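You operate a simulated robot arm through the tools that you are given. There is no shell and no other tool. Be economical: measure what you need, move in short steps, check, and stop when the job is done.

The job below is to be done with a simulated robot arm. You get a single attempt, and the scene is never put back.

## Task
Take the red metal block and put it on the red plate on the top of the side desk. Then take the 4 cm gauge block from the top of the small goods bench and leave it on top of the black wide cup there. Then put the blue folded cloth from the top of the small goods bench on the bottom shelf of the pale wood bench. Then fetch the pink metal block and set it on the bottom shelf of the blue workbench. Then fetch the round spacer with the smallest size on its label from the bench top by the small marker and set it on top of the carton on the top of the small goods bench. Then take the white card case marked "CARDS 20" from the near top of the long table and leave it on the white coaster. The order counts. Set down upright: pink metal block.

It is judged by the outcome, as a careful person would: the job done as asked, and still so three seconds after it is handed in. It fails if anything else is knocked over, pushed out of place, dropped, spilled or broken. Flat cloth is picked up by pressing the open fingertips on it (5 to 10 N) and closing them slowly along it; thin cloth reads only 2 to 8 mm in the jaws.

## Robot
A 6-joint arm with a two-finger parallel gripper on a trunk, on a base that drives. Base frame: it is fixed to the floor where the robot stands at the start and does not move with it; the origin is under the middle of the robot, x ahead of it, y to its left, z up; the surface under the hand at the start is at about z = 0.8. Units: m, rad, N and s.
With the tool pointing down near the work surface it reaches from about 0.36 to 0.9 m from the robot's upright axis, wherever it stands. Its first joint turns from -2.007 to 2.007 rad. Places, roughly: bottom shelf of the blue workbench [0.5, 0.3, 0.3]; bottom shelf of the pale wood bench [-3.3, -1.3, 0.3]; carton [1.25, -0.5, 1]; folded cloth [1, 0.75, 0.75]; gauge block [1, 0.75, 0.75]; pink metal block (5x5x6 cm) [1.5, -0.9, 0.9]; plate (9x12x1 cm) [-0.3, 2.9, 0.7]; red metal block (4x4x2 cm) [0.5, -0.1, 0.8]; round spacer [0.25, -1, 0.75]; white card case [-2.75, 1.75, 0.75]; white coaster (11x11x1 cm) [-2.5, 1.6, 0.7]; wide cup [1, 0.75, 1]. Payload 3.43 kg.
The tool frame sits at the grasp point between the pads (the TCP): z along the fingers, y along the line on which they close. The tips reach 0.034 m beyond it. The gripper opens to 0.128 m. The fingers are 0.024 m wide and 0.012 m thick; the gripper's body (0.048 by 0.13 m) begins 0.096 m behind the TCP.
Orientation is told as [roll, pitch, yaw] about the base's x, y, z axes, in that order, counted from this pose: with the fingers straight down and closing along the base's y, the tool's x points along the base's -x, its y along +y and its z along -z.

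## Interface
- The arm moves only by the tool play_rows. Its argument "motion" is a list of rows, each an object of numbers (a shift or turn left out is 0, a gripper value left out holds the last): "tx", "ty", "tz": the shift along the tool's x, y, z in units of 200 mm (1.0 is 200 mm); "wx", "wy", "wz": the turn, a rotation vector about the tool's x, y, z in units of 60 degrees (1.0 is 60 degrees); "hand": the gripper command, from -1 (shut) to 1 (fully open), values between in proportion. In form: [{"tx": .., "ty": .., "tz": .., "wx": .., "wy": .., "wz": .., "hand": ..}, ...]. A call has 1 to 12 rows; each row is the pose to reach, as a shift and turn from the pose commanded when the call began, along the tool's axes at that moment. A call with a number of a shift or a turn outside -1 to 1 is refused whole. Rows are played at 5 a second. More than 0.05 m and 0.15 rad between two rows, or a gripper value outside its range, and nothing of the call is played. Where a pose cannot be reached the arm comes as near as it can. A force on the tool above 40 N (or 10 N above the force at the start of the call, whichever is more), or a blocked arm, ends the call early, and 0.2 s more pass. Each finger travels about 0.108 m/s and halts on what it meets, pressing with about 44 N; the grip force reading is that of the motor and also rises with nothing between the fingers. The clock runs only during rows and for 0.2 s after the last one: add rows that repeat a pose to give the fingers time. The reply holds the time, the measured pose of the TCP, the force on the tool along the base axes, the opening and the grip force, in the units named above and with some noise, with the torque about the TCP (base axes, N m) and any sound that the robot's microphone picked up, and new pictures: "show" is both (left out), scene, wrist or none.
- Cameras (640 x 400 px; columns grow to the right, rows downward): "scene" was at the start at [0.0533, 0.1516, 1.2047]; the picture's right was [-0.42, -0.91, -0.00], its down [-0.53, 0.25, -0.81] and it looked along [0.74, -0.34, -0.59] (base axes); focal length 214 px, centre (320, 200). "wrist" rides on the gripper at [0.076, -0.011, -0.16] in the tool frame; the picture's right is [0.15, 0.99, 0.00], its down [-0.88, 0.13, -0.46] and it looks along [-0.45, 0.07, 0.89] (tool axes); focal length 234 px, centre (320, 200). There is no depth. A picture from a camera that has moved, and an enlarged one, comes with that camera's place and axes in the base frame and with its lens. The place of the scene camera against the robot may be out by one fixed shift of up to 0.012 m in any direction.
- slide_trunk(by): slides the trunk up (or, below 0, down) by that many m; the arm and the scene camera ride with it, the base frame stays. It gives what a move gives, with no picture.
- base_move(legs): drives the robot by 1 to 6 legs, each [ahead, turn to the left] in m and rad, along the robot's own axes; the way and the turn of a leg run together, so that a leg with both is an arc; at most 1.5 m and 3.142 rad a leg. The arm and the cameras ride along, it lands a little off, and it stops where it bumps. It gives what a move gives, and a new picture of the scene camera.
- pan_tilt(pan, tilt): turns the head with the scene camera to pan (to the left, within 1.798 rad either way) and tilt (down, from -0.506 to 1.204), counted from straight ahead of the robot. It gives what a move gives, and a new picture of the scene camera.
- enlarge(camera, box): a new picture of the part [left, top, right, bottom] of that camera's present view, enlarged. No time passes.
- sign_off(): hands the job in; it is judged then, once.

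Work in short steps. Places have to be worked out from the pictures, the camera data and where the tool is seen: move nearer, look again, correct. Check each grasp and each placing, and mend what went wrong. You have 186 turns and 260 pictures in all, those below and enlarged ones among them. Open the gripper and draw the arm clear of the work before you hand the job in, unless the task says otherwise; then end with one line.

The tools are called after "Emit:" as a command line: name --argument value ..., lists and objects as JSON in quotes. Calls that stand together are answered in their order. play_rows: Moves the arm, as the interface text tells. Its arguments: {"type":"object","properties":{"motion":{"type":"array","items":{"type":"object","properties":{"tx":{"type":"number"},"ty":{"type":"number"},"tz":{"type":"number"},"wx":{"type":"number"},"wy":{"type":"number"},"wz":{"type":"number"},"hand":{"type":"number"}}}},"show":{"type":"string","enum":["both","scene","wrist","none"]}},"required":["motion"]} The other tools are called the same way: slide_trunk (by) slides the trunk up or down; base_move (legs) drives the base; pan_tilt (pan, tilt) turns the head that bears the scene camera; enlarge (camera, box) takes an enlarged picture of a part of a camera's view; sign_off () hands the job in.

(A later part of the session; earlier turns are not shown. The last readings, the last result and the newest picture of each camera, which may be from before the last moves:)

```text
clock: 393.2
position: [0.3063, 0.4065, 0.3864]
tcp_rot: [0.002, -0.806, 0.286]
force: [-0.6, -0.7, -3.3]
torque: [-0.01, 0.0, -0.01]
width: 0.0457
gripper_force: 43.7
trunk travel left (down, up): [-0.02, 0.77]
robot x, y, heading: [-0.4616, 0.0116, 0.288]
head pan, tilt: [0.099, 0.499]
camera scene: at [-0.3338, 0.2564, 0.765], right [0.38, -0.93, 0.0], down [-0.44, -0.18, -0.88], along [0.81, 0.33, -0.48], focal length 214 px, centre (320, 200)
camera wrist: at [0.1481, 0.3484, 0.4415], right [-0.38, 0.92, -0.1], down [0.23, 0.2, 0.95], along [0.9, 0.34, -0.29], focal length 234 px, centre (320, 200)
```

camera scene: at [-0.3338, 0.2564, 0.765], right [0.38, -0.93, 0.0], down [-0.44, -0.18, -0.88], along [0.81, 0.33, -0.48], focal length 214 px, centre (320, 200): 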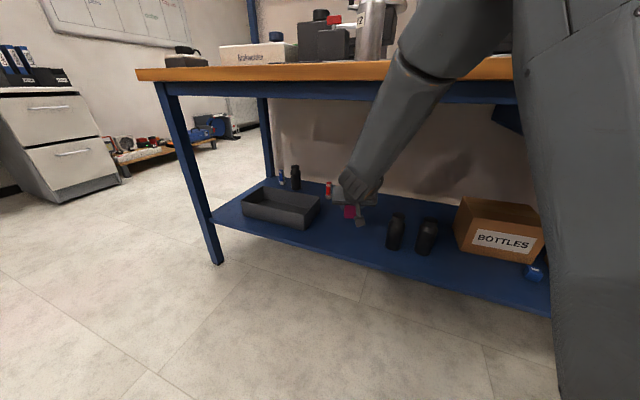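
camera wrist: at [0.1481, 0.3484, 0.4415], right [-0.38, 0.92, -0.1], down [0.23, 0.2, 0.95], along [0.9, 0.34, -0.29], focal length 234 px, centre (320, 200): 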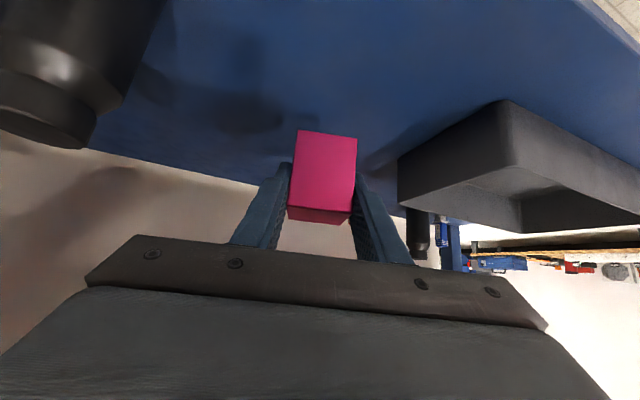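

Everything is clear. I'll lower in 1 cm steps until contact.

Emit:
play_rows --motion '[{"tx": 0.036, "tz": 0.0345}, {"tx": 0.072, "tz": 0.069}, {"tx": 0.108, "tz": 0.1035}, {"tx": 0.126, "tz": 0.121}, {"tx": 0.144, "tz": 0.138}, {"tx": 0.15, "tz": 0.144}]' --show "scene"

```text
clock: 394.6
position: [0.3047, 0.4079, 0.3427]
tcp_rot: [0.001, -0.805, 0.288]
force: [-0.2, -0.4, -4.7]
torque: [0.01, 0.0, -0.03]
width: 0.0458
gripper_force: 44.0
trunk travel left (down, up): [-0.02, 0.77]
robot x, y, heading: [-0.4602, 0.0167, 0.289]
head pan, tilt: [0.099, 0.499]
camera scene: at [-0.3338, 0.2564, 0.7649], right [0.38, -0.93, 0.0], down [-0.44, -0.18, -0.88], along [0.81, 0.33, -0.48], focal length 214 px, centre (320, 200)
```

scene: 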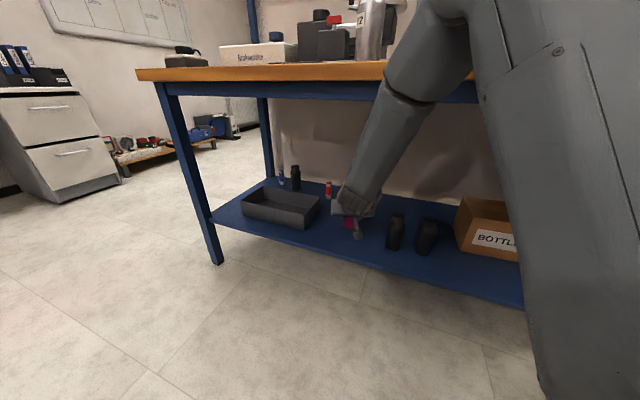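

No contact yet at z 0.343, so I'll keep lowering in small steps.

Emit:
play_rows --motion '[{"tx": 0.018, "tz": 0.017}, {"tx": 0.036, "tz": 0.0345}, {"tx": 0.05, "tz": 0.048}, {"tx": 0.065, "tz": 0.062}, {"tx": 0.08, "tz": 0.076}, {"tx": 0.095, "tz": 0.09}, {"tx": 0.11, "tz": 0.105}]' --show "none"

Emit:
enlarge --camera "scene" --box '[310, 170, 410, 250]'

```text
clock: 396.2
position: [0.3068, 0.4079, 0.3129]
tcp_rot: [0.002, -0.806, 0.287]
force: [1.4, -0.1, -3.6]
torque: [-0.01, 0.0, 0.03]
width: 0.0455
gripper_force: 43.9
trunk travel left (down, up): [-0.02, 0.77]
robot x, y, heading: [-0.461, 0.0168, 0.29]
head pan, tilt: [0.099, 0.499]
```

```text
5.00 times, centred on (360, 210) of scene
camera zoom: at [-0.3338, 0.2564, 0.7649], right [0.38, -0.93, 0.0], down [-0.44, -0.18, -0.88], along [0.81, 0.33, -0.48], focal length 1072 px, centre (120, 150)
```

zoom: 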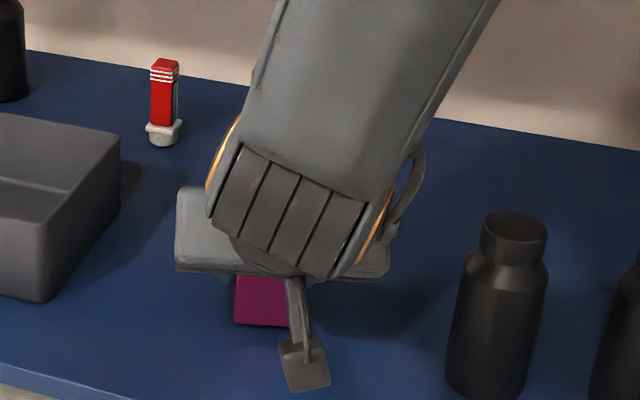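

There is still no contact with the block's bottom at about z 0.27. I'll continue carefully.

Emit:
play_rows --motion '[{"tx": 0.015, "tz": 0.0143}, {"tx": 0.03, "tz": 0.0286}, {"tx": 0.045, "tz": 0.043}, {"tx": 0.06, "tz": 0.057}, {"tx": 0.075, "tz": 0.0715}, {"tx": 0.09, "tz": 0.086}, {"tx": 0.105, "tz": 0.1}]' --show "wrist"

Emit:
enlarge --camera "scene" --box '[310, 170, 410, 250]'

```text
clock: 397.7
position: [0.3089, 0.4095, 0.2922]
tcp_rot: [0.003, -0.818, 0.286]
force: [-1.6, -1.0, 13.8]
torque: [-0.37, 0.28, -0.01]
width: 0.0458
gripper_force: 44.0
trunk travel left (down, up): [-0.02, 0.77]
robot x, y, heading: [-0.4626, 0.0164, 0.287]
head pan, tilt: [0.099, 0.499]
stopped in row 7: the force on the tool passed its limit at 48 N (the readings are from after the stop); the commanded pose is now the measured one
camera wrist: at [0.1502, 0.3509, 0.3457], right [-0.38, 0.92, -0.1], down [0.22, 0.2, 0.95], along [0.9, 0.34, -0.28], focal length 234 px, centre (320, 200)
```

wrist: 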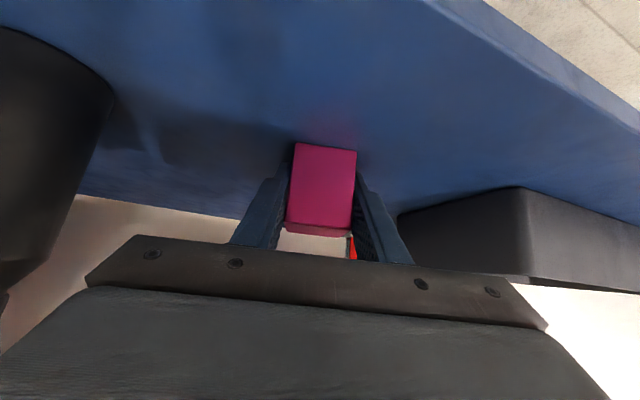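

```text
5.00 times, centred on (360, 210) of scene
camera zoom: at [-0.3341, 0.2562, 0.7649], right [0.38, -0.93, 0.0], down [-0.44, -0.18, -0.88], along [0.81, 0.33, -0.48], focal length 1072 px, centre (120, 150)
```

zoom: 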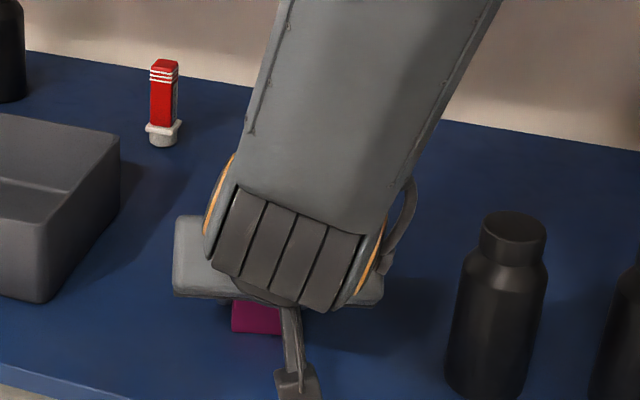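

There is contact: the block stands on the shelf, at z ≈ 0.25. I'll ease slightly and open gently.

Emit:
play_rows --motion '[{"tx": -0.004, "tz": -0.004}, {"tx": -0.004, "tz": -0.004, "hand": -0.2}, {"tx": -0.004, "tz": -0.004, "hand": 0.0}, {"tx": -0.004, "tz": -0.004, "hand": 0.25}, {"tx": -0.004, "tz": -0.004}]' --show "wrist"

```text
clock: 398.9
position: [0.3062, 0.4077, 0.2924]
tcp_rot: [0.003, -0.812, 0.285]
force: [-12.7, 6.7, 18.0]
torque: [-0.38, -0.04, -0.35]
width: 0.0743
gripper_force: 0.1
trunk travel left (down, up): [-0.02, 0.77]
robot x, y, heading: [-0.4616, 0.0128, 0.289]
head pan, tilt: [0.099, 0.499]
camera wrist: at [0.149, 0.3504, 0.3462], right [-0.38, 0.92, -0.1], down [0.23, 0.2, 0.95], along [0.9, 0.34, -0.28], focal length 234 px, centre (320, 200)
```

wrist: 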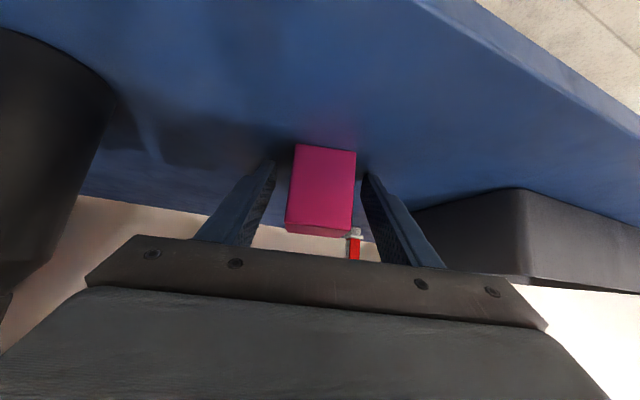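

It's released and the block stands upright, though part of the hand touches the shelf. I'll rise a little and then withdraw along the tool axis.

Emit:
play_rows --motion '[{"tx": -0.03, "tz": -0.03}, {"tx": -0.05, "tz": -0.08}, {"tx": -0.05, "tz": -0.25}, {"tx": -0.05, "tz": -0.45}, {"tx": -0.05, "tz": -0.65}, {"tx": -0.05, "tz": -0.65}]'

Emit:
enlarge --camera "scene" --box '[290, 160, 430, 260]'

```text
clock: 400.3
position: [0.2237, 0.3853, 0.3892]
tcp_rot: [0.003, -0.811, 0.286]
force: [-0.3, 0.1, 0.4]
torque: [0.0, -0.01, 0.0]
width: 0.0801
gripper_force: 0.1
trunk travel left (down, up): [-0.02, 0.77]
robot x, y, heading: [-0.4602, 0.0165, 0.29]
head pan, tilt: [0.099, 0.499]
camera scene: at [-0.3338, 0.2564, 0.765], right [0.38, -0.93, 0.0], down [-0.44, -0.18, -0.88], along [0.81, 0.33, -0.48], focal length 214 px, centre (320, 200)
camera wrist: at [0.0649, 0.3269, 0.4433], right [-0.38, 0.92, -0.1], down [0.23, 0.2, 0.95], along [0.9, 0.34, -0.29], focal length 234 px, centre (320, 200)
```

scene: 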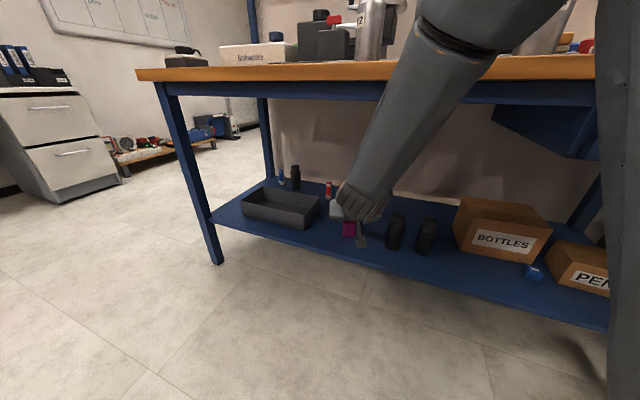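
wrist: 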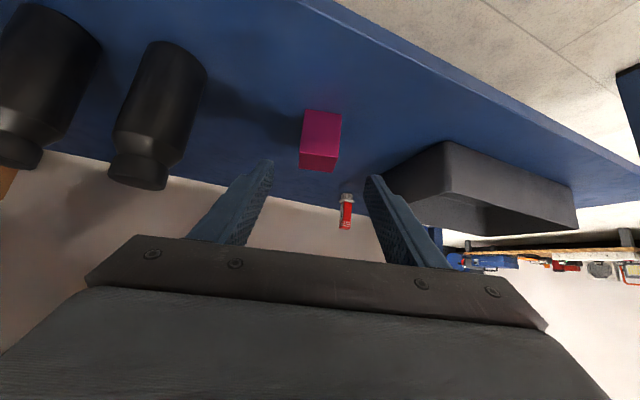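

```text
4.00 times, centred on (360, 210) of scene
camera zoom: at [-0.3338, 0.2564, 0.765], right [0.38, -0.93, 0.0], down [-0.44, -0.18, -0.88], along [0.81, 0.33, -0.48], focal length 858 px, centre (160, 160)
```

zoom: 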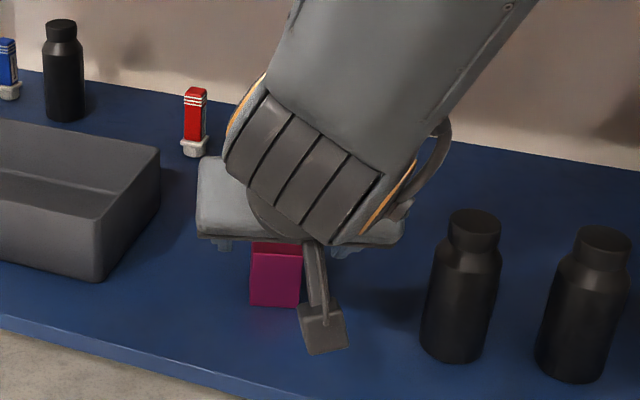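

The pink block stands upright on the shelf, so job 4 is done. I'll back away, raise the trunk, and move to the neighbouring bench with the spacers.

Emit:
base_move --legs '[[-0.2, 0]]'

Emit:
slide_trunk --by 0.4

Emit:
slide_trunk --by 0.2

Emit:
base_move --legs '[[0, -0.76], [0, -0.76], [0.59, 0], [0, 0.615], [0, 0.615]]'

Emit:
pan_tilt --pan -0.3 --tilt 0.6

```text
clock: 401.9
position: [0.0297, 0.3297, 0.3883]
tcp_rot: [0.003, -0.814, 0.287]
force: [-0.3, -1.0, 0.7]
torque: [-0.01, -0.03, 0.04]
width: 0.0801
gripper_force: 0.0
trunk travel left (down, up): [-0.02, 0.77]
robot x, y, heading: [-0.656, -0.0428, 0.287]
head pan, tilt: [0.099, 0.499]
camera scene: at [-0.5268, 0.1996, 0.765], right [0.38, -0.93, 0.0], down [-0.44, -0.18, -0.88], along [0.81, 0.33, -0.48], focal length 214 px, centre (320, 200)
```

scene: 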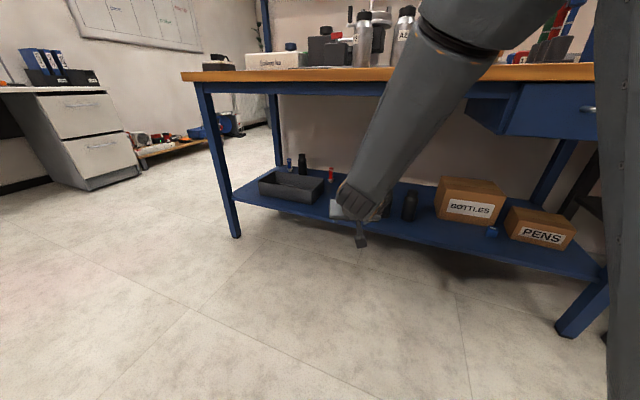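

```text
clock: 405.7
position: [0.0312, 0.3299, 0.7888]
tcp_rot: [0.001, -0.813, 0.286]
force: [-0.1, 0.1, 0.3]
torque: [0.03, -0.06, -0.01]
width: 0.0801
gripper_force: 0.0
trunk travel left (down, up): [-0.42, 0.37]
robot x, y, heading: [-0.6536, -0.0407, 0.285]
head pan, tilt: [0.099, 0.499]
```

```text
clock: 407.9
position: [0.029, 0.3284, 0.9892]
tcp_rot: [0.002, -0.813, 0.283]
force: [-0.3, -0.1, -0.7]
torque: [0.04, -0.02, -0.01]
width: 0.08
gripper_force: 0.2
trunk travel left (down, up): [-0.62, 0.17]
robot x, y, heading: [-0.6534, -0.0427, 0.283]
head pan, tilt: [0.099, 0.499]
```

```text
clock: 418.6
position: [0.3023, -0.4374, 0.9894]
tcp_rot: [0.004, -0.811, -0.002]
force: [0.6, 0.0, 0.2]
torque: [0.0, -0.02, 0.0]
width: 0.0797
gripper_force: 0.1
trunk travel left (down, up): [-0.62, 0.17]
robot x, y, heading: [-0.4574, -0.6012, 0.002]
head pan, tilt: [0.099, 0.499]
camera scene: at [-0.4336, -0.4023, 1.365], right [0.1, -1.0, 0.0], down [-0.48, -0.05, -0.88], along [0.87, 0.09, -0.48], focal length 214 px, centre (320, 200)
```

scene: 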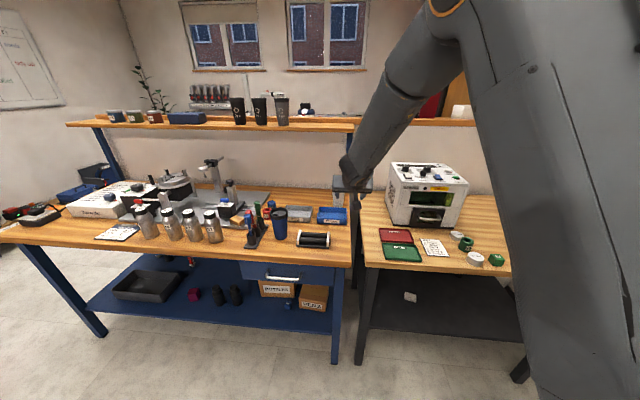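

```text
clock: 419.5
position: [0.3015, -0.4372, 0.9891]
tcp_rot: [0.003, -0.812, 0.0]
force: [0.9, 0.6, 0.1]
torque: [-0.01, 0.0, -0.04]
width: 0.08
gripper_force: 0.0
trunk travel left (down, up): [-0.62, 0.17]
robot x, y, heading: [-0.4592, -0.6014, -0.002]
head pan, tilt: [-0.3, 0.6]
camera scene: at [-0.4397, -0.4374, 1.3559], right [-0.3, -0.96, 0.0], down [-0.54, 0.17, -0.83], along [0.79, -0.24, -0.56], focal length 214 px, centre (320, 200)
```

scene: 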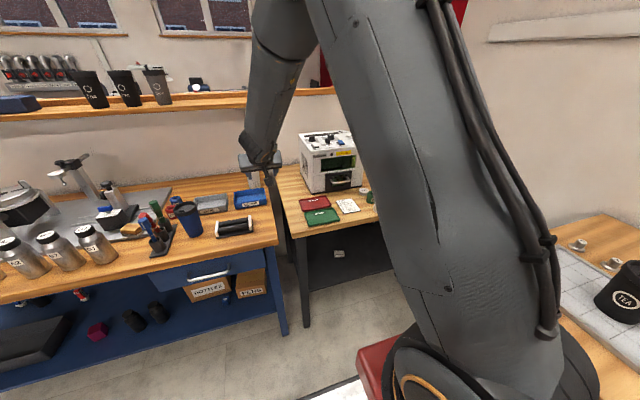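

I'll raise and level the hand, then move it over the spacer area for a look from the wrist camera.

Emit:
play_rows --motion '[{"tx": -0.15, "tz": -0.15}, {"tx": -0.3, "tz": -0.3, "wy": 0.1}, {"tx": -0.45, "tz": -0.45, "wy": 0.23}, {"tx": -0.6, "tz": -0.55, "wy": 0.36}, {"tx": -0.6, "tz": -0.55, "wy": 0.49}, {"tx": -0.6, "tz": -0.55, "wy": 0.62}, {"tx": -0.6, "tz": -0.55, "wy": 0.775}, {"tx": -0.6, "tz": -0.55, "wy": 0.775}]' --show "none"

```text
refused: row 7 steps farther than a row can; nothing moved
```

I'll retry with smaller turns per row.

Emit:
play_rows --motion '[{"tx": -0.15, "tz": -0.15}, {"tx": -0.3, "tz": -0.3, "wy": 0.1}, {"tx": -0.45, "tz": -0.45, "wy": 0.23}, {"tx": -0.6, "tz": -0.55, "wy": 0.36}, {"tx": -0.6, "tz": -0.55, "wy": 0.49}, {"tx": -0.6, "tz": -0.55, "wy": 0.62}, {"tx": -0.6, "tz": -0.55, "wy": 0.74}, {"tx": -0.6, "tz": -0.55, "wy": 0.775}]' --show "none"

Emit:
play_rows --motion '[{"ty": -0.24}, {"ty": -0.48}, {"ty": -0.72}, {"ty": -0.96}, {"ty": -0.96}]' --show "wrist"

```text
clock: 421.3
position: [0.2932, -0.4377, 1.1422]
tcp_rot: [-0.258, -0.106, 0.014]
force: [-0.6, -0.1, 0.5]
torque: [0.0, 0.0, 0.0]
width: 0.0799
gripper_force: 0.2
out of reach, approached as far as the arm can: row 4, 5, 6, 7, 8
trunk travel left (down, up): [-0.62, 0.17]
robot x, y, heading: [-0.4613, -0.5999, -0.003]
head pan, tilt: [-0.3, 0.6]
```

```text
clock: 422.5
position: [0.2854, -0.6156, 1.1855]
tcp_rot: [-0.27, -0.111, 0.007]
force: [-0.7, -0.2, 0.9]
torque: [0.01, 0.0, -0.01]
width: 0.0798
gripper_force: 0.1
out of reach, approached as far as the arm can: row 4, 5
trunk travel left (down, up): [-0.62, 0.17]
robot x, y, heading: [-0.4603, -0.5997, 0.006]
head pan, tilt: [-0.3, 0.6]
camera wrist: at [0.193, -0.5844, 1.3329], right [-0.12, 0.95, -0.28], down [0.83, 0.25, 0.5], along [0.55, -0.17, -0.82], focal length 234 px, centre (320, 200)
```

wrist: 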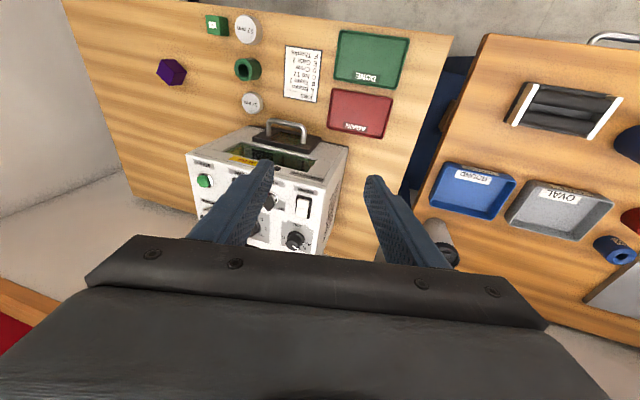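

I can see the discs and rings, so I'll zoom in to read the labels.

Emit:
enlarge --camera "wrist" --box '[150, 5, 350, 130]'

```text
3.20 times, centred on (250, 68) of wrist
camera zoom: at [0.193, -0.5844, 1.3329], right [-0.12, 0.95, -0.28], down [0.83, 0.25, 0.5], along [0.55, -0.17, -0.82], focal length 749 px, centre (544, 624)
```

zoom: 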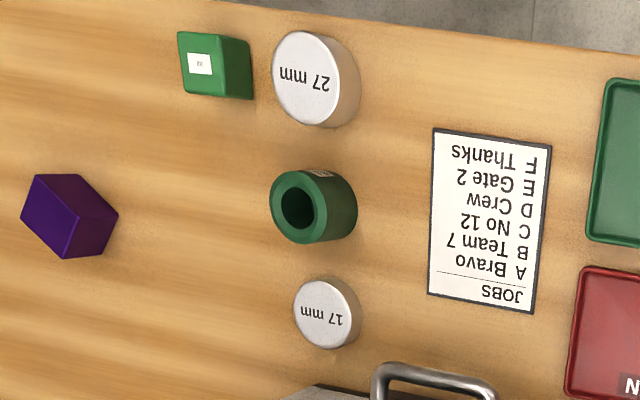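

The discs read "27 mm" and "17 mm". The green ring and the green square piece also carry labels, so I need a closer view. I'll move over them.

Emit:
play_rows --motion '[{"ty": -0.2, "tz": 0.15}, {"ty": -0.42, "tz": 0.25}, {"ty": -0.64, "tz": 0.3}, {"ty": -0.86, "tz": 0.35, "wx": 0.1}, {"ty": -1.0, "tz": 0.4, "wx": 0.2}, {"ty": -1.0, "tz": 0.4, "wx": 0.2}]' --show "wrist"

```text
clock: 423.9
position: [0.2727, -0.7938, 1.1343]
tcp_rot: [-0.497, -0.131, -0.012]
force: [0.0, -0.5, 1.0]
torque: [-0.01, 0.01, 0.02]
width: 0.0801
gripper_force: 0.1
out of reach, approached as far as the arm can: row 1, 2, 3, 4, 5, 6
trunk travel left (down, up): [-0.62, 0.17]
robot x, y, heading: [-0.4619, -0.6034, -0.003]
head pan, tilt: [-0.3, 0.6]
camera wrist: at [0.1792, -0.7265, 1.2685], right [-0.07, 0.87, -0.49], down [0.83, 0.32, 0.45], along [0.55, -0.37, -0.75], focal length 234 px, centre (320, 200)
```

wrist: 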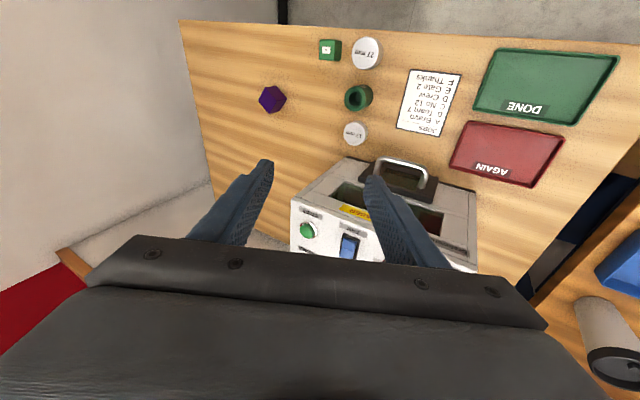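

I turned the roll the wrong way. I'll correct it now and level the tool fully.

Emit:
play_rows --motion '[{"wx": -0.13, "wy": 0.03}, {"wx": -0.25, "wy": 0.06}, {"wx": -0.37, "wy": 0.09}, {"wx": -0.475, "wy": 0.125}, {"wx": -0.475, "wy": 0.125}]' --show "wrist"

```text
clock: 425.1
position: [0.2524, -0.7085, 1.0928]
tcp_rot: [-0.257, -0.07, -0.083]
force: [-0.8, 0.4, -0.9]
torque: [0.04, -0.01, 0.02]
width: 0.0802
gripper_force: 0.1
out of reach, approached as far as the arm can: row 1, 2, 3, 4, 5
trunk travel left (down, up): [-0.62, 0.17]
robot x, y, heading: [-0.4578, -0.5964, 0.003]
head pan, tilt: [-0.3, 0.6]
camera wrist: at [0.1685, -0.6716, 1.2431], right [-0.05, 0.96, -0.26], down [0.87, 0.17, 0.47], along [0.5, -0.2, -0.84], focal length 234 px, centre (320, 200)
```

wrist: 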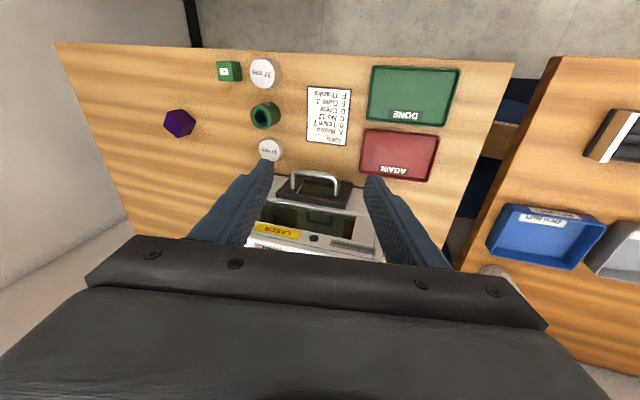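

The arm seems stuck near a joint limit in this posture. I'll move the hand back towards the comfortable starting posture and level it there.

Emit:
play_rows --motion '[{"tx": 0.2, "tz": -0.1}, {"tx": 0.4, "tz": -0.2}, {"tx": 0.6, "tz": -0.3}, {"tx": 0.8, "tz": -0.4}, {"tx": 0.9, "tz": -0.5}, {"tx": 0.9, "tz": -0.5}]' --show "none"

Emit:
play_rows --motion '[{"wx": -0.12, "wy": 0.03}, {"wx": -0.25, "wy": 0.07}, {"wx": -0.25, "wy": 0.07}]' --show "scene"

```text
clock: 426.5
position: [0.0704, -0.6704, 1.1765]
tcp_rot: [-0.257, -0.069, -0.084]
force: [-0.2, 0.6, -0.2]
torque: [0.04, 0.02, -0.04]
width: 0.0803
gripper_force: 0.1
trunk travel left (down, up): [-0.62, 0.17]
robot x, y, heading: [-0.463, -0.5982, 0.001]
head pan, tilt: [-0.3, 0.6]
```

```text
clock: 427.3
position: [0.0705, -0.6689, 1.1767]
tcp_rot: [-0.256, -0.069, -0.084]
force: [-0.7, -0.2, 0.8]
torque: [-0.02, -0.03, 0.01]
width: 0.0802
gripper_force: 0.1
out of reach, approached as far as the arm can: row 1, 2, 3
trunk travel left (down, up): [-0.62, 0.17]
robot x, y, heading: [-0.4633, -0.6014, 0.003]
head pan, tilt: [-0.3, 0.6]
camera scene: at [-0.4398, -0.4375, 1.3559], right [-0.3, -0.95, 0.0], down [-0.54, 0.17, -0.83], along [0.79, -0.24, -0.56], focal length 214 px, centre (320, 200)
```

scene: 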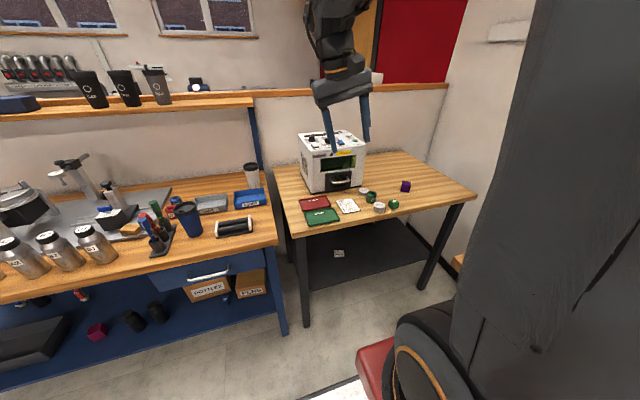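

Level isn't reachable in this wrist branch, but the 45° pitched posture worked well, so I'll use that again. First I'll zoom the scene camera on the spacers to read the labels.

Emit:
enlarge --camera "scene" --box '[330, 175, 430, 225]'

Emit:
enlarge --camera "wrist" --box '[180, 10, 340, 130]'

```text
6.40 times, centred on (380, 200) of scene
camera zoom: at [-0.4398, -0.4375, 1.3559], right [-0.3, -0.95, 0.0], down [-0.54, 0.17, -0.83], along [0.79, -0.24, -0.56], focal length 1373 px, centre (-64, 200)
```

zoom: 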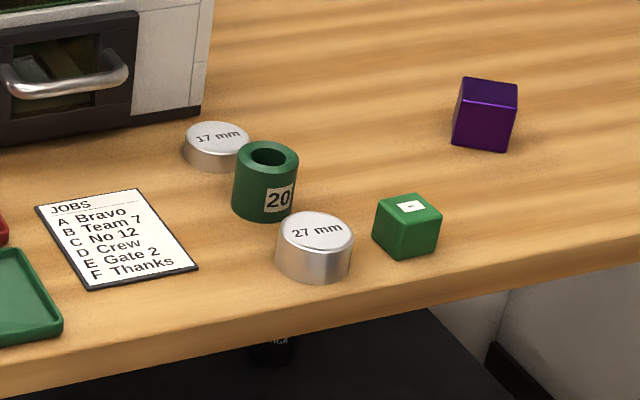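

```text
3.33 times, centred on (260, 70) of wrist
camera zoom: at [-0.014, -0.6325, 1.3269], right [-0.05, 0.96, -0.26], down [0.87, 0.17, 0.47], along [0.5, -0.2, -0.84], focal length 781 px, centre (520, 633)
```

zoom: 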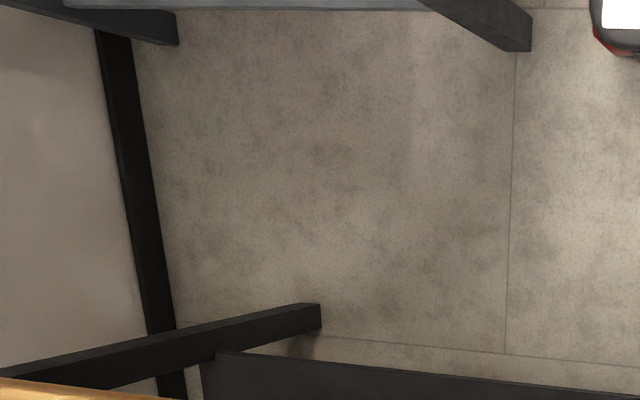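

The white instrument is a laser marker, so this is the right bench. Of the round spacers here, the "17 mm" disc has the smallest label. It's at about (0.324, -0.885) with its top at z 0.82. I'll try to recover a level wrist by pitching forward, rolling the other way, then unpitching.

Emit:
play_rows --motion '[{"wy": -0.12, "tx": -0.1}, {"wy": -0.24, "tx": -0.2}, {"wy": -0.36, "tx": -0.3}, {"wy": -0.48, "tx": -0.4}, {"wy": -0.6, "tx": -0.5}, {"wy": -0.68, "tx": -0.6}, {"wy": -0.68, "tx": -0.6}]' --show "none"

Emit:
play_rows --motion '[{"wx": -0.12}, {"wx": -0.24}, {"wx": -0.36}, {"wx": -0.48}, {"wx": -0.6}, {"wx": -0.6}]' --show "none"

```text
clock: 428.9
position: [0.192, -0.6771, 1.1839]
tcp_rot: [-0.355, -0.754, 0.144]
force: [-0.4, 0.1, -0.3]
torque: [0.01, 0.01, -0.02]
width: 0.08
gripper_force: 0.1
trunk travel left (down, up): [-0.62, 0.17]
robot x, y, heading: [-0.462, -0.5945, 0.001]
head pan, tilt: [-0.3, 0.6]
```

```text
clock: 430.3
position: [0.1911, -0.6599, 1.1819]
tcp_rot: [-0.217, -0.755, 0.122]
force: [0.5, 0.7, 0.5]
torque: [-0.02, 0.03, 0.0]
width: 0.0801
gripper_force: 0.1
out of reach, approached as far as the arm can: row 1, 2, 3, 4, 5, 6
trunk travel left (down, up): [-0.62, 0.17]
robot x, y, heading: [-0.4606, -0.5982, 0.001]
head pan, tilt: [-0.3, 0.6]
```

The roll is still limited here. It freed up earlier when the hand was lower and further out, so I'll move there and then remove the roll.

Emit:
play_rows --motion '[{"tz": 0.2, "ty": -0.1, "tx": 0.06}, {"tz": 0.4, "ty": -0.2, "tx": 0.12}, {"tz": 0.6, "ty": -0.3, "tx": 0.18}, {"tz": 0.8, "ty": -0.4, "tx": 0.24}, {"tz": 0.96, "ty": -0.455, "tx": 0.276}, {"tz": 0.96, "ty": -0.455, "tx": 0.276}]' --show "none"

Emit:
play_rows --motion '[{"wx": -0.07}, {"wx": -0.14}, {"wx": -0.2}, {"wx": -0.2, "wy": 0.12}, {"wx": -0.2, "wy": 0.24}, {"wx": -0.2, "wy": 0.36}, {"wx": -0.2, "wy": 0.36}]' --show "scene"

```text
clock: 431.7
position: [0.2823, -0.7628, 1.0462]
tcp_rot: [-0.237, -0.79, 0.117]
force: [-0.3, 0.1, 0.2]
torque: [-0.02, 0.01, 0.03]
width: 0.0803
gripper_force: 0.1
out of reach, approached as far as the arm can: row 1, 2, 3, 4, 5
trunk travel left (down, up): [-0.62, 0.17]
robot x, y, heading: [-0.4645, -0.5969, 0.001]
head pan, tilt: [-0.3, 0.6]
```

```text
clock: 433.3
position: [0.2812, -0.7801, 1.0223]
tcp_rot: [0.02, -0.381, 0.079]
force: [0.1, 0.2, -0.6]
torque: [0.02, 0.02, -0.02]
width: 0.0799
gripper_force: 0.1
trunk travel left (down, up): [-0.62, 0.17]
robot x, y, heading: [-0.4624, -0.5971, 0.0]
head pan, tilt: [-0.3, 0.6]
camera scene: at [-0.4398, -0.4376, 1.3559], right [-0.3, -0.95, 0.0], down [-0.54, 0.17, -0.83], along [0.79, -0.24, -0.56], focal length 214 px, centre (320, 200)
```

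scene: 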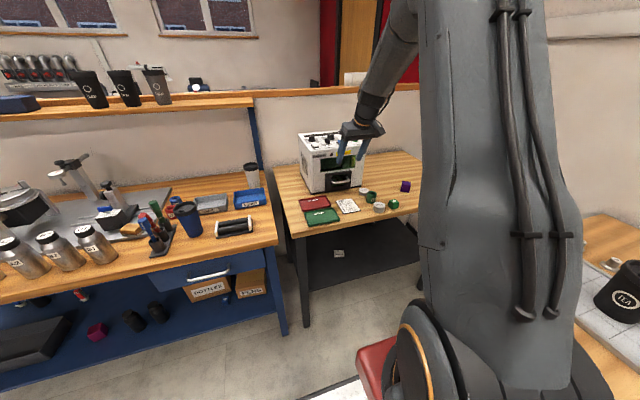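

That freed it. I'll unpitch the rest of the way to vertical.

Emit:
play_rows --motion '[{"wy": 0.12}, {"wy": 0.24}, {"wy": 0.36}, {"wy": 0.36, "ty": -0.1}, {"wy": 0.36, "ty": -0.3}, {"wy": 0.36, "ty": -0.5}, {"wy": 0.36, "ty": -0.5}]' --show "wrist"

```text
clock: 434.9
position: [0.2912, -0.8813, 1.0229]
tcp_rot: [0.02, -0.005, 0.087]
force: [0.0, -0.6, 0.2]
torque: [0.02, 0.0, -0.01]
width: 0.0799
gripper_force: 0.1
trunk travel left (down, up): [-0.62, 0.17]
robot x, y, heading: [-0.4587, -0.5966, 0.001]
head pan, tilt: [-0.3, 0.6]
camera wrist: at [0.2149, -0.9012, 1.1811], right [-0.23, 0.97, 0.02], down [0.87, 0.2, 0.46], along [0.45, 0.12, -0.89], focal length 234 px, centre (320, 200)
```

wrist: 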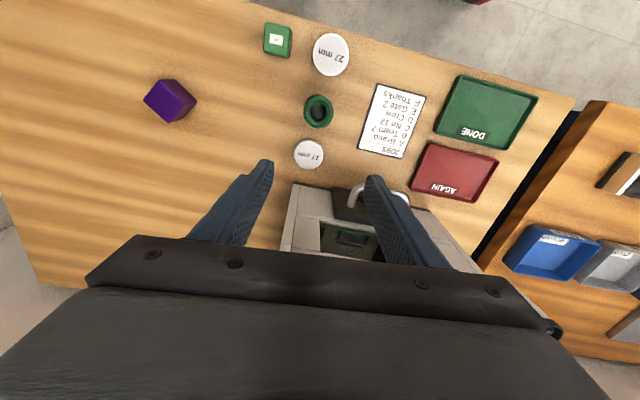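

The hand is level again. The 17 mm disc is at (0.322, -0.888), about 4.8 cm across. I'll go down over it with moderate opening, keeping clear of the marker's handle.

Emit:
play_rows --motion '[{"tx": -0.075, "ty": -0.03, "hand": 0.1}, {"tx": -0.149, "ty": -0.05, "tz": 0.1}, {"tx": -0.149, "ty": -0.055, "tz": 0.3}, {"tx": -0.149, "ty": -0.06, "tz": 0.5}, {"tx": -0.149, "ty": -0.065, "tz": 0.7}, {"tx": -0.149, "ty": -0.065, "tz": 0.8}, {"tx": -0.149, "ty": -0.065, "tz": 0.8}]' --show "wrist"

```text
clock: 436.5
position: [0.3228, -0.8864, 0.8597]
tcp_rot: [0.02, -0.004, 0.086]
force: [-0.2, -0.7, 0.3]
torque: [0.0, 0.02, 0.0]
width: 0.0703
gripper_force: 0.1
trunk travel left (down, up): [-0.62, 0.17]
robot x, y, heading: [-0.4594, -0.5995, 0.0]
head pan, tilt: [-0.3, 0.6]
camera wrist: at [0.2471, -0.9073, 1.0189], right [-0.23, 0.97, 0.02], down [0.86, 0.2, 0.46], along [0.45, 0.12, -0.89], focal length 234 px, centre (320, 200)
```

wrist: 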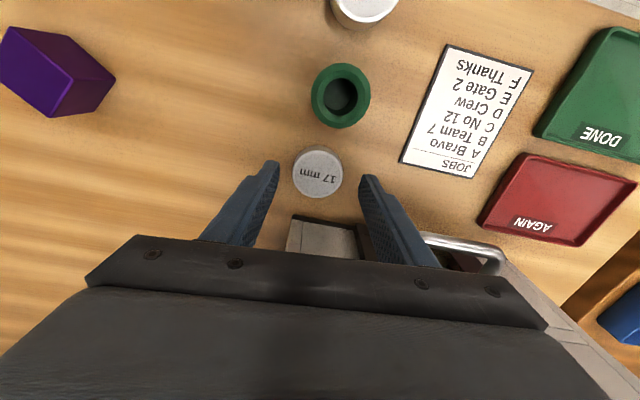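

I'm centred on the disc. I'll lower the last 2 cm and close.

Emit:
play_rows --motion '[{"tz": 0.05}, {"tz": 0.1}, {"tz": 0.1, "hand": -1}, {"tz": 0.1}, {"tz": 0.1}]' --show "wrist"

```text
clock: 437.7
position: [0.3221, -0.8861, 0.8397]
tcp_rot: [0.02, -0.004, 0.086]
force: [0.0, -0.3, 0.9]
torque: [0.01, 0.04, 0.01]
width: 0.0454
gripper_force: 44.1
trunk travel left (down, up): [-0.62, 0.17]
robot x, y, heading: [-0.4613, -0.601, 0.003]
head pan, tilt: [-0.3, 0.6]
camera wrist: at [0.2469, -0.9072, 0.999], right [-0.23, 0.97, 0.02], down [0.87, 0.2, 0.46], along [0.45, 0.12, -0.89], focal length 234 px, centre (320, 200)
```

wrist: 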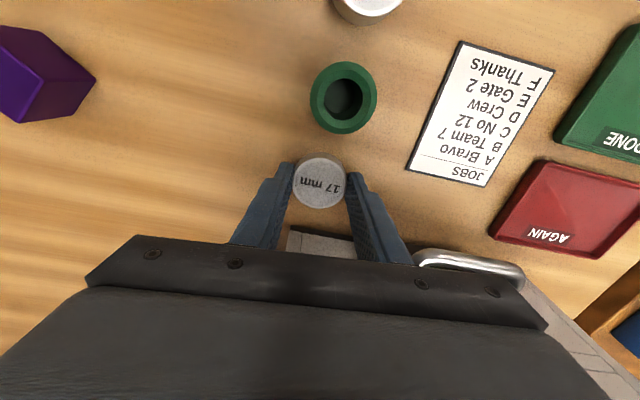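

It's gripped. I'll lift it and pull back to a compact posture.

Emit:
play_rows --motion '[{"tz": -0.15}, {"tz": -0.38}, {"tz": -0.6}, {"tz": -0.8}, {"tz": -1.0}, {"tz": -1.0, "tx": 0.22}, {"tz": -1.0, "tx": 0.44}, {"tz": -1.0, "tx": 0.66}, {"tz": -1.0, "tx": 0.88}]' --show "wrist"

Emit:
play_rows --motion '[{"tz": -0.15, "tx": 0.15}, {"tz": -0.3, "tx": 0.3}, {"tz": -0.4, "tx": 0.4}, {"tz": -0.4, "tx": 0.4}]' --show "none"

```text
clock: 439.7
position: [0.1453, -0.903, 1.0393]
tcp_rot: [0.02, -0.007, 0.087]
force: [-0.5, -0.5, -1.1]
torque: [-0.03, 0.1, 0.02]
width: 0.046
gripper_force: 44.2
trunk travel left (down, up): [-0.62, 0.17]
robot x, y, heading: [-0.4601, -0.5999, 0.003]
head pan, tilt: [-0.3, 0.6]
camera wrist: at [0.0707, -0.9232, 1.1984], right [-0.23, 0.97, 0.02], down [0.87, 0.2, 0.46], along [0.45, 0.12, -0.89], focal length 234 px, centre (320, 200)
```

wrist: 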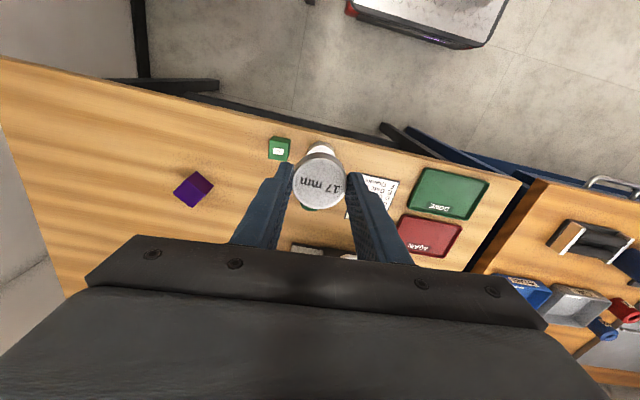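

```text
clock: 440.7
position: [0.0651, -0.9108, 1.1204]
tcp_rot: [0.019, -0.003, 0.084]
force: [1.0, 0.2, -0.4]
torque: [-0.02, 0.02, 0.01]
width: 0.0459
gripper_force: 43.9
trunk travel left (down, up): [-0.62, 0.17]
robot x, y, heading: [-0.4607, -0.5965, 0.002]
head pan, tilt: [-0.3, 0.6]
```

The spacer is secure and the posture is good. I'll drive the northern route to the small goods bench and the carton.

Emit:
base_move --legs '[[0, 0.45], [0.18, 0], [0, 0.56], [0, 0.56], [1.1, 0], [1.05, 0]]'

Emit:
base_move --legs '[[0, -0.785], [0, -0.785], [1.2, 0], [1.15, 0], [0, -0.785], [0, -0.785]]'

```text
clock: 457.0
position: [-0.0429, 2.184, 1.119]
tcp_rot: [0.018, -0.003, 1.683]
force: [-0.4, 0.3, -1.6]
torque: [0.0, -0.05, 0.0]
width: 0.0458
gripper_force: 43.8
trunk travel left (down, up): [-0.62, 0.17]
robot x, y, heading: [-0.3408, 1.6517, 1.593]
head pan, tilt: [-0.3, 0.6]
camera scene: at [-0.5093, 1.6553, 1.3559], right [0.96, -0.27, 0.0], down [-0.15, -0.54, -0.83], along [0.22, 0.79, -0.56], focal length 214 px, centre (320, 200)
```

scene: 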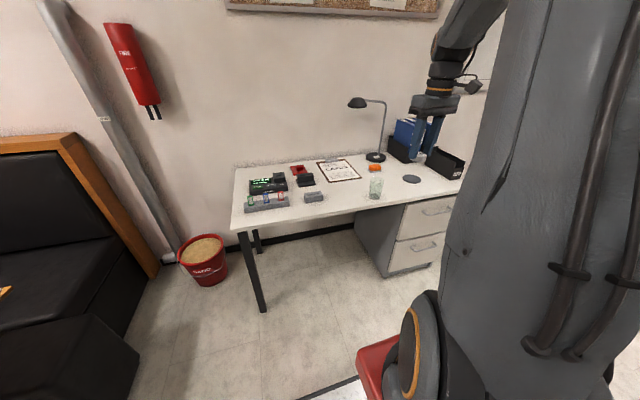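

```text
clock: 476.8
position: [1.7056, 1.1873, 1.1196]
tcp_rot: [0.02, -0.004, -1.473]
force: [-0.3, 0.4, -0.3]
torque: [-0.03, 0.01, -0.01]
width: 0.0455
gripper_force: 43.9
trunk travel left (down, up): [-0.62, 0.17]
robot x, y, heading: [2.0117, 1.7133, -1.561]
head pan, tilt: [-0.3, 0.6]
camera scene: at [2.1838, 1.6936, 1.3559], right [-0.96, 0.28, 0.0], down [0.16, 0.54, -0.83], along [-0.23, -0.79, -0.56], focal length 214 px, centre (320, 200)
```

scene: 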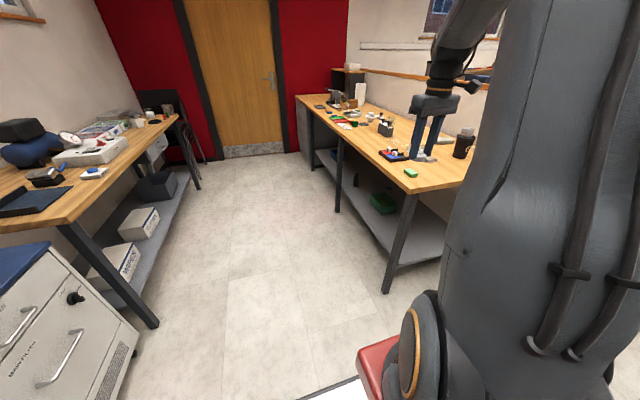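

Now down the aisle to face the carton.

Emit:
base_move --legs '[[1.1, 0], [1.1, 0], [0, -0.785], [0, -0.785], [0.1, 0]]'

Emit:
pan_tilt --pan 0.0 --tilt 0.6

```text
clock: 492.5
position: [1.3864, -0.1395, 1.1183]
tcp_rot: [0.02, -0.005, -3.085]
force: [-0.7, -0.8, -1.1]
torque: [-0.02, -0.01, -0.01]
width: 0.0455
gripper_force: 44.3
trunk travel left (down, up): [-0.62, 0.17]
robot x, y, heading: [1.8994, -0.4713, 3.117]
head pan, tilt: [-0.3, 0.6]
camera scene: at [1.882, -0.6428, 1.356], right [0.32, 0.95, 0.0], down [0.53, -0.18, -0.83], along [-0.78, 0.27, -0.56], focal length 214 px, centre (320, 200)
```

scene: 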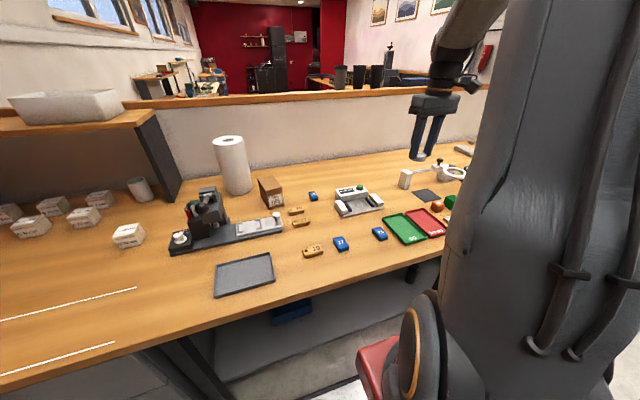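

```text
clock: 493.3
position: [1.3852, -0.1382, 1.1192]
tcp_rot: [0.019, -0.003, -3.084]
force: [0.4, -0.8, -0.7]
torque: [-0.01, 0.01, 0.01]
width: 0.0453
gripper_force: 44.0
trunk travel left (down, up): [-0.62, 0.17]
robot x, y, heading: [1.9003, -0.4677, 3.116]
head pan, tilt: [0.0, 0.6]
camera scene: at [1.8772, -0.6687, 1.3559], right [0.03, 1.0, 0.0], down [0.56, -0.02, -0.83], along [-0.82, 0.02, -0.56], focal length 214 px, centre (320, 200)
```

scene: 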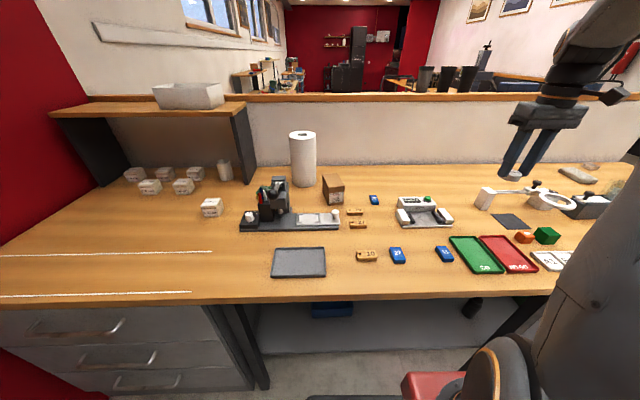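

The carton is at about (1.15, -0.59) with its top near z 0.95. I'll bring the hand over and look at it with the wrist camera.

Emit:
play_rows --motion '[{"ty": 0.24}, {"ty": 0.48}, {"ty": 0.72}, {"ty": 0.96}, {"ty": 0.96, "tx": -0.1}]' --show "none"

Emit:
play_rows --motion '[{"ty": 0.2, "tx": -0.1}, {"ty": 0.42, "tx": -0.2}, {"ty": 0.6, "tx": -0.35}, {"ty": 0.75, "tx": -0.5}, {"ty": 0.85, "tx": -0.6}, {"ty": 0.85, "tx": -0.6}]'

```text
clock: 494.5
position: [1.3777, -0.3305, 1.1222]
tcp_rot: [0.019, -0.006, -3.086]
force: [1.1, 0.2, 0.4]
torque: [-0.04, -0.01, 0.0]
width: 0.0454
gripper_force: 43.8
trunk travel left (down, up): [-0.62, 0.17]
robot x, y, heading: [1.9021, -0.4654, 3.109]
head pan, tilt: [0.0, 0.6]
```

```text
clock: 495.9
position: [1.2659, -0.5092, 1.1274]
tcp_rot: [0.021, -0.003, -3.083]
force: [-0.6, 0.8, -1.0]
torque: [0.03, -0.03, 0.02]
width: 0.0455
gripper_force: 44.2
trunk travel left (down, up): [-0.62, 0.17]
robot x, y, heading: [1.9002, -0.4673, 3.111]
head pan, tilt: [0.0, 0.6]
camera scene: at [1.8772, -0.6689, 1.3559], right [0.03, 1.0, 0.0], down [0.56, -0.02, -0.83], along [-0.82, 0.02, -0.56], focal length 214 px, centre (320, 200)
camera wrist: at [1.3413, -0.4902, 1.2853], right [0.2, -0.98, 0.02], down [-0.87, -0.17, 0.46], along [-0.45, -0.11, -0.89], focal length 234 px, centre (320, 200)
```

scene: 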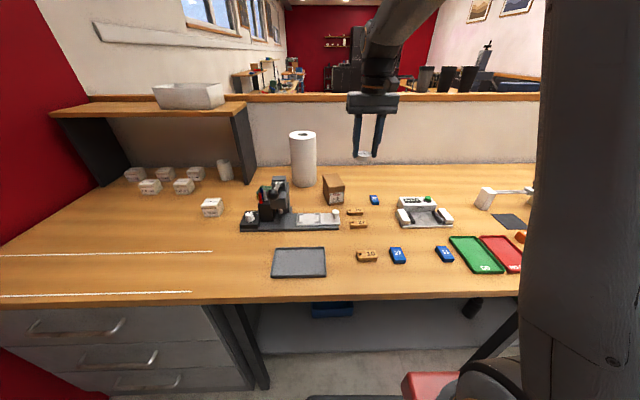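
wrist: 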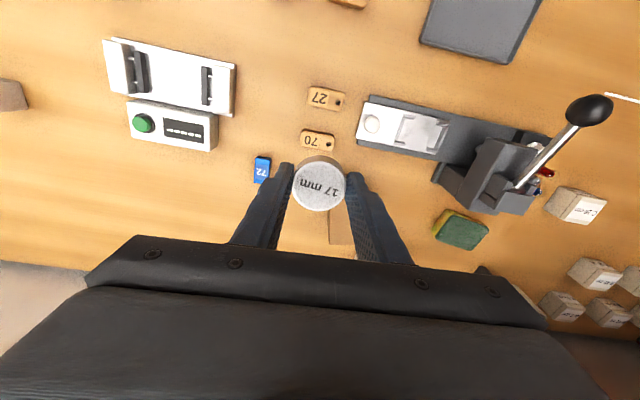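

The carton is just ahead, partly hidden by the hand. I'll move 8 cm further forward and a little right.

Emit:
play_rows --motion '[{"tx": -0.2, "ty": 0.08}, {"tx": -0.4, "ty": 0.16}, {"tx": -0.5, "ty": 0.25}, {"tx": -0.5, "ty": 0.25}]'

Emit:
enlarge --camera "scene" --box '[270, 110, 410, 220]'

```text
clock: 496.9
position: [1.1684, -0.5661, 1.1285]
tcp_rot: [0.019, -0.002, -3.085]
force: [0.0, -0.3, -1.1]
torque: [0.02, -0.02, -0.02]
width: 0.0455
gripper_force: 43.6
trunk travel left (down, up): [-0.62, 0.17]
robot x, y, heading: [1.9024, -0.4721, 3.114]
head pan, tilt: [0.0, 0.6]
camera scene: at [1.8772, -0.669, 1.3559], right [0.03, 1.0, 0.0], down [0.56, -0.02, -0.83], along [-0.82, 0.02, -0.57], focal length 214 px, centre (320, 200)
camera wrist: at [1.2433, -0.5469, 1.2878], right [0.2, -0.98, 0.02], down [-0.87, -0.17, 0.46], along [-0.45, -0.11, -0.89], focal length 234 px, centre (320, 200)
```

scene: 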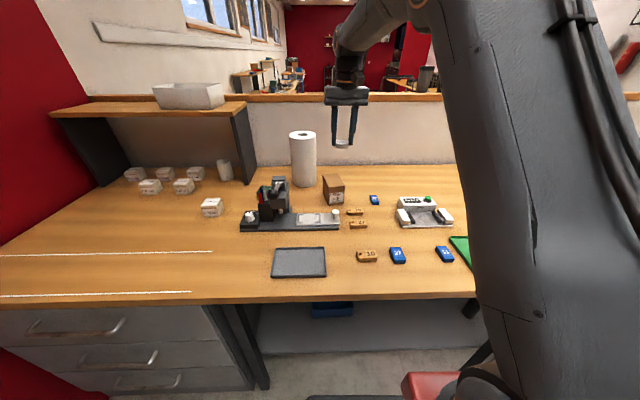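
wrist: 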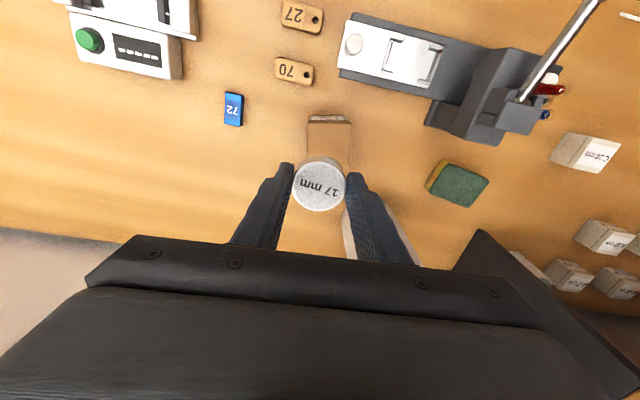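

```text
3.64 times, centred on (340, 165) of scene
camera zoom: at [1.8772, -0.669, 1.3559], right [0.03, 1.0, 0.0], down [0.56, -0.02, -0.83], along [-0.82, 0.02, -0.57], focal length 780 px, centre (247, 327)
```

zoom: 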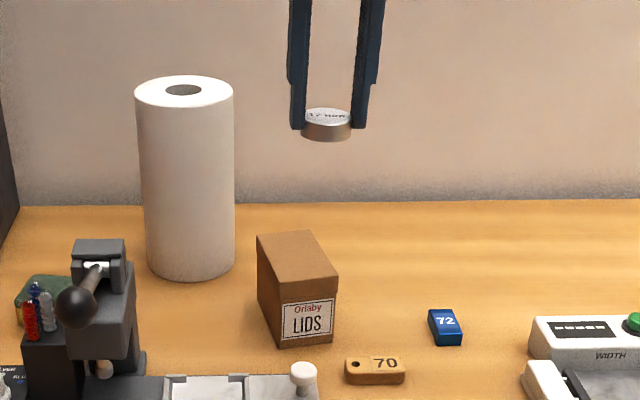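

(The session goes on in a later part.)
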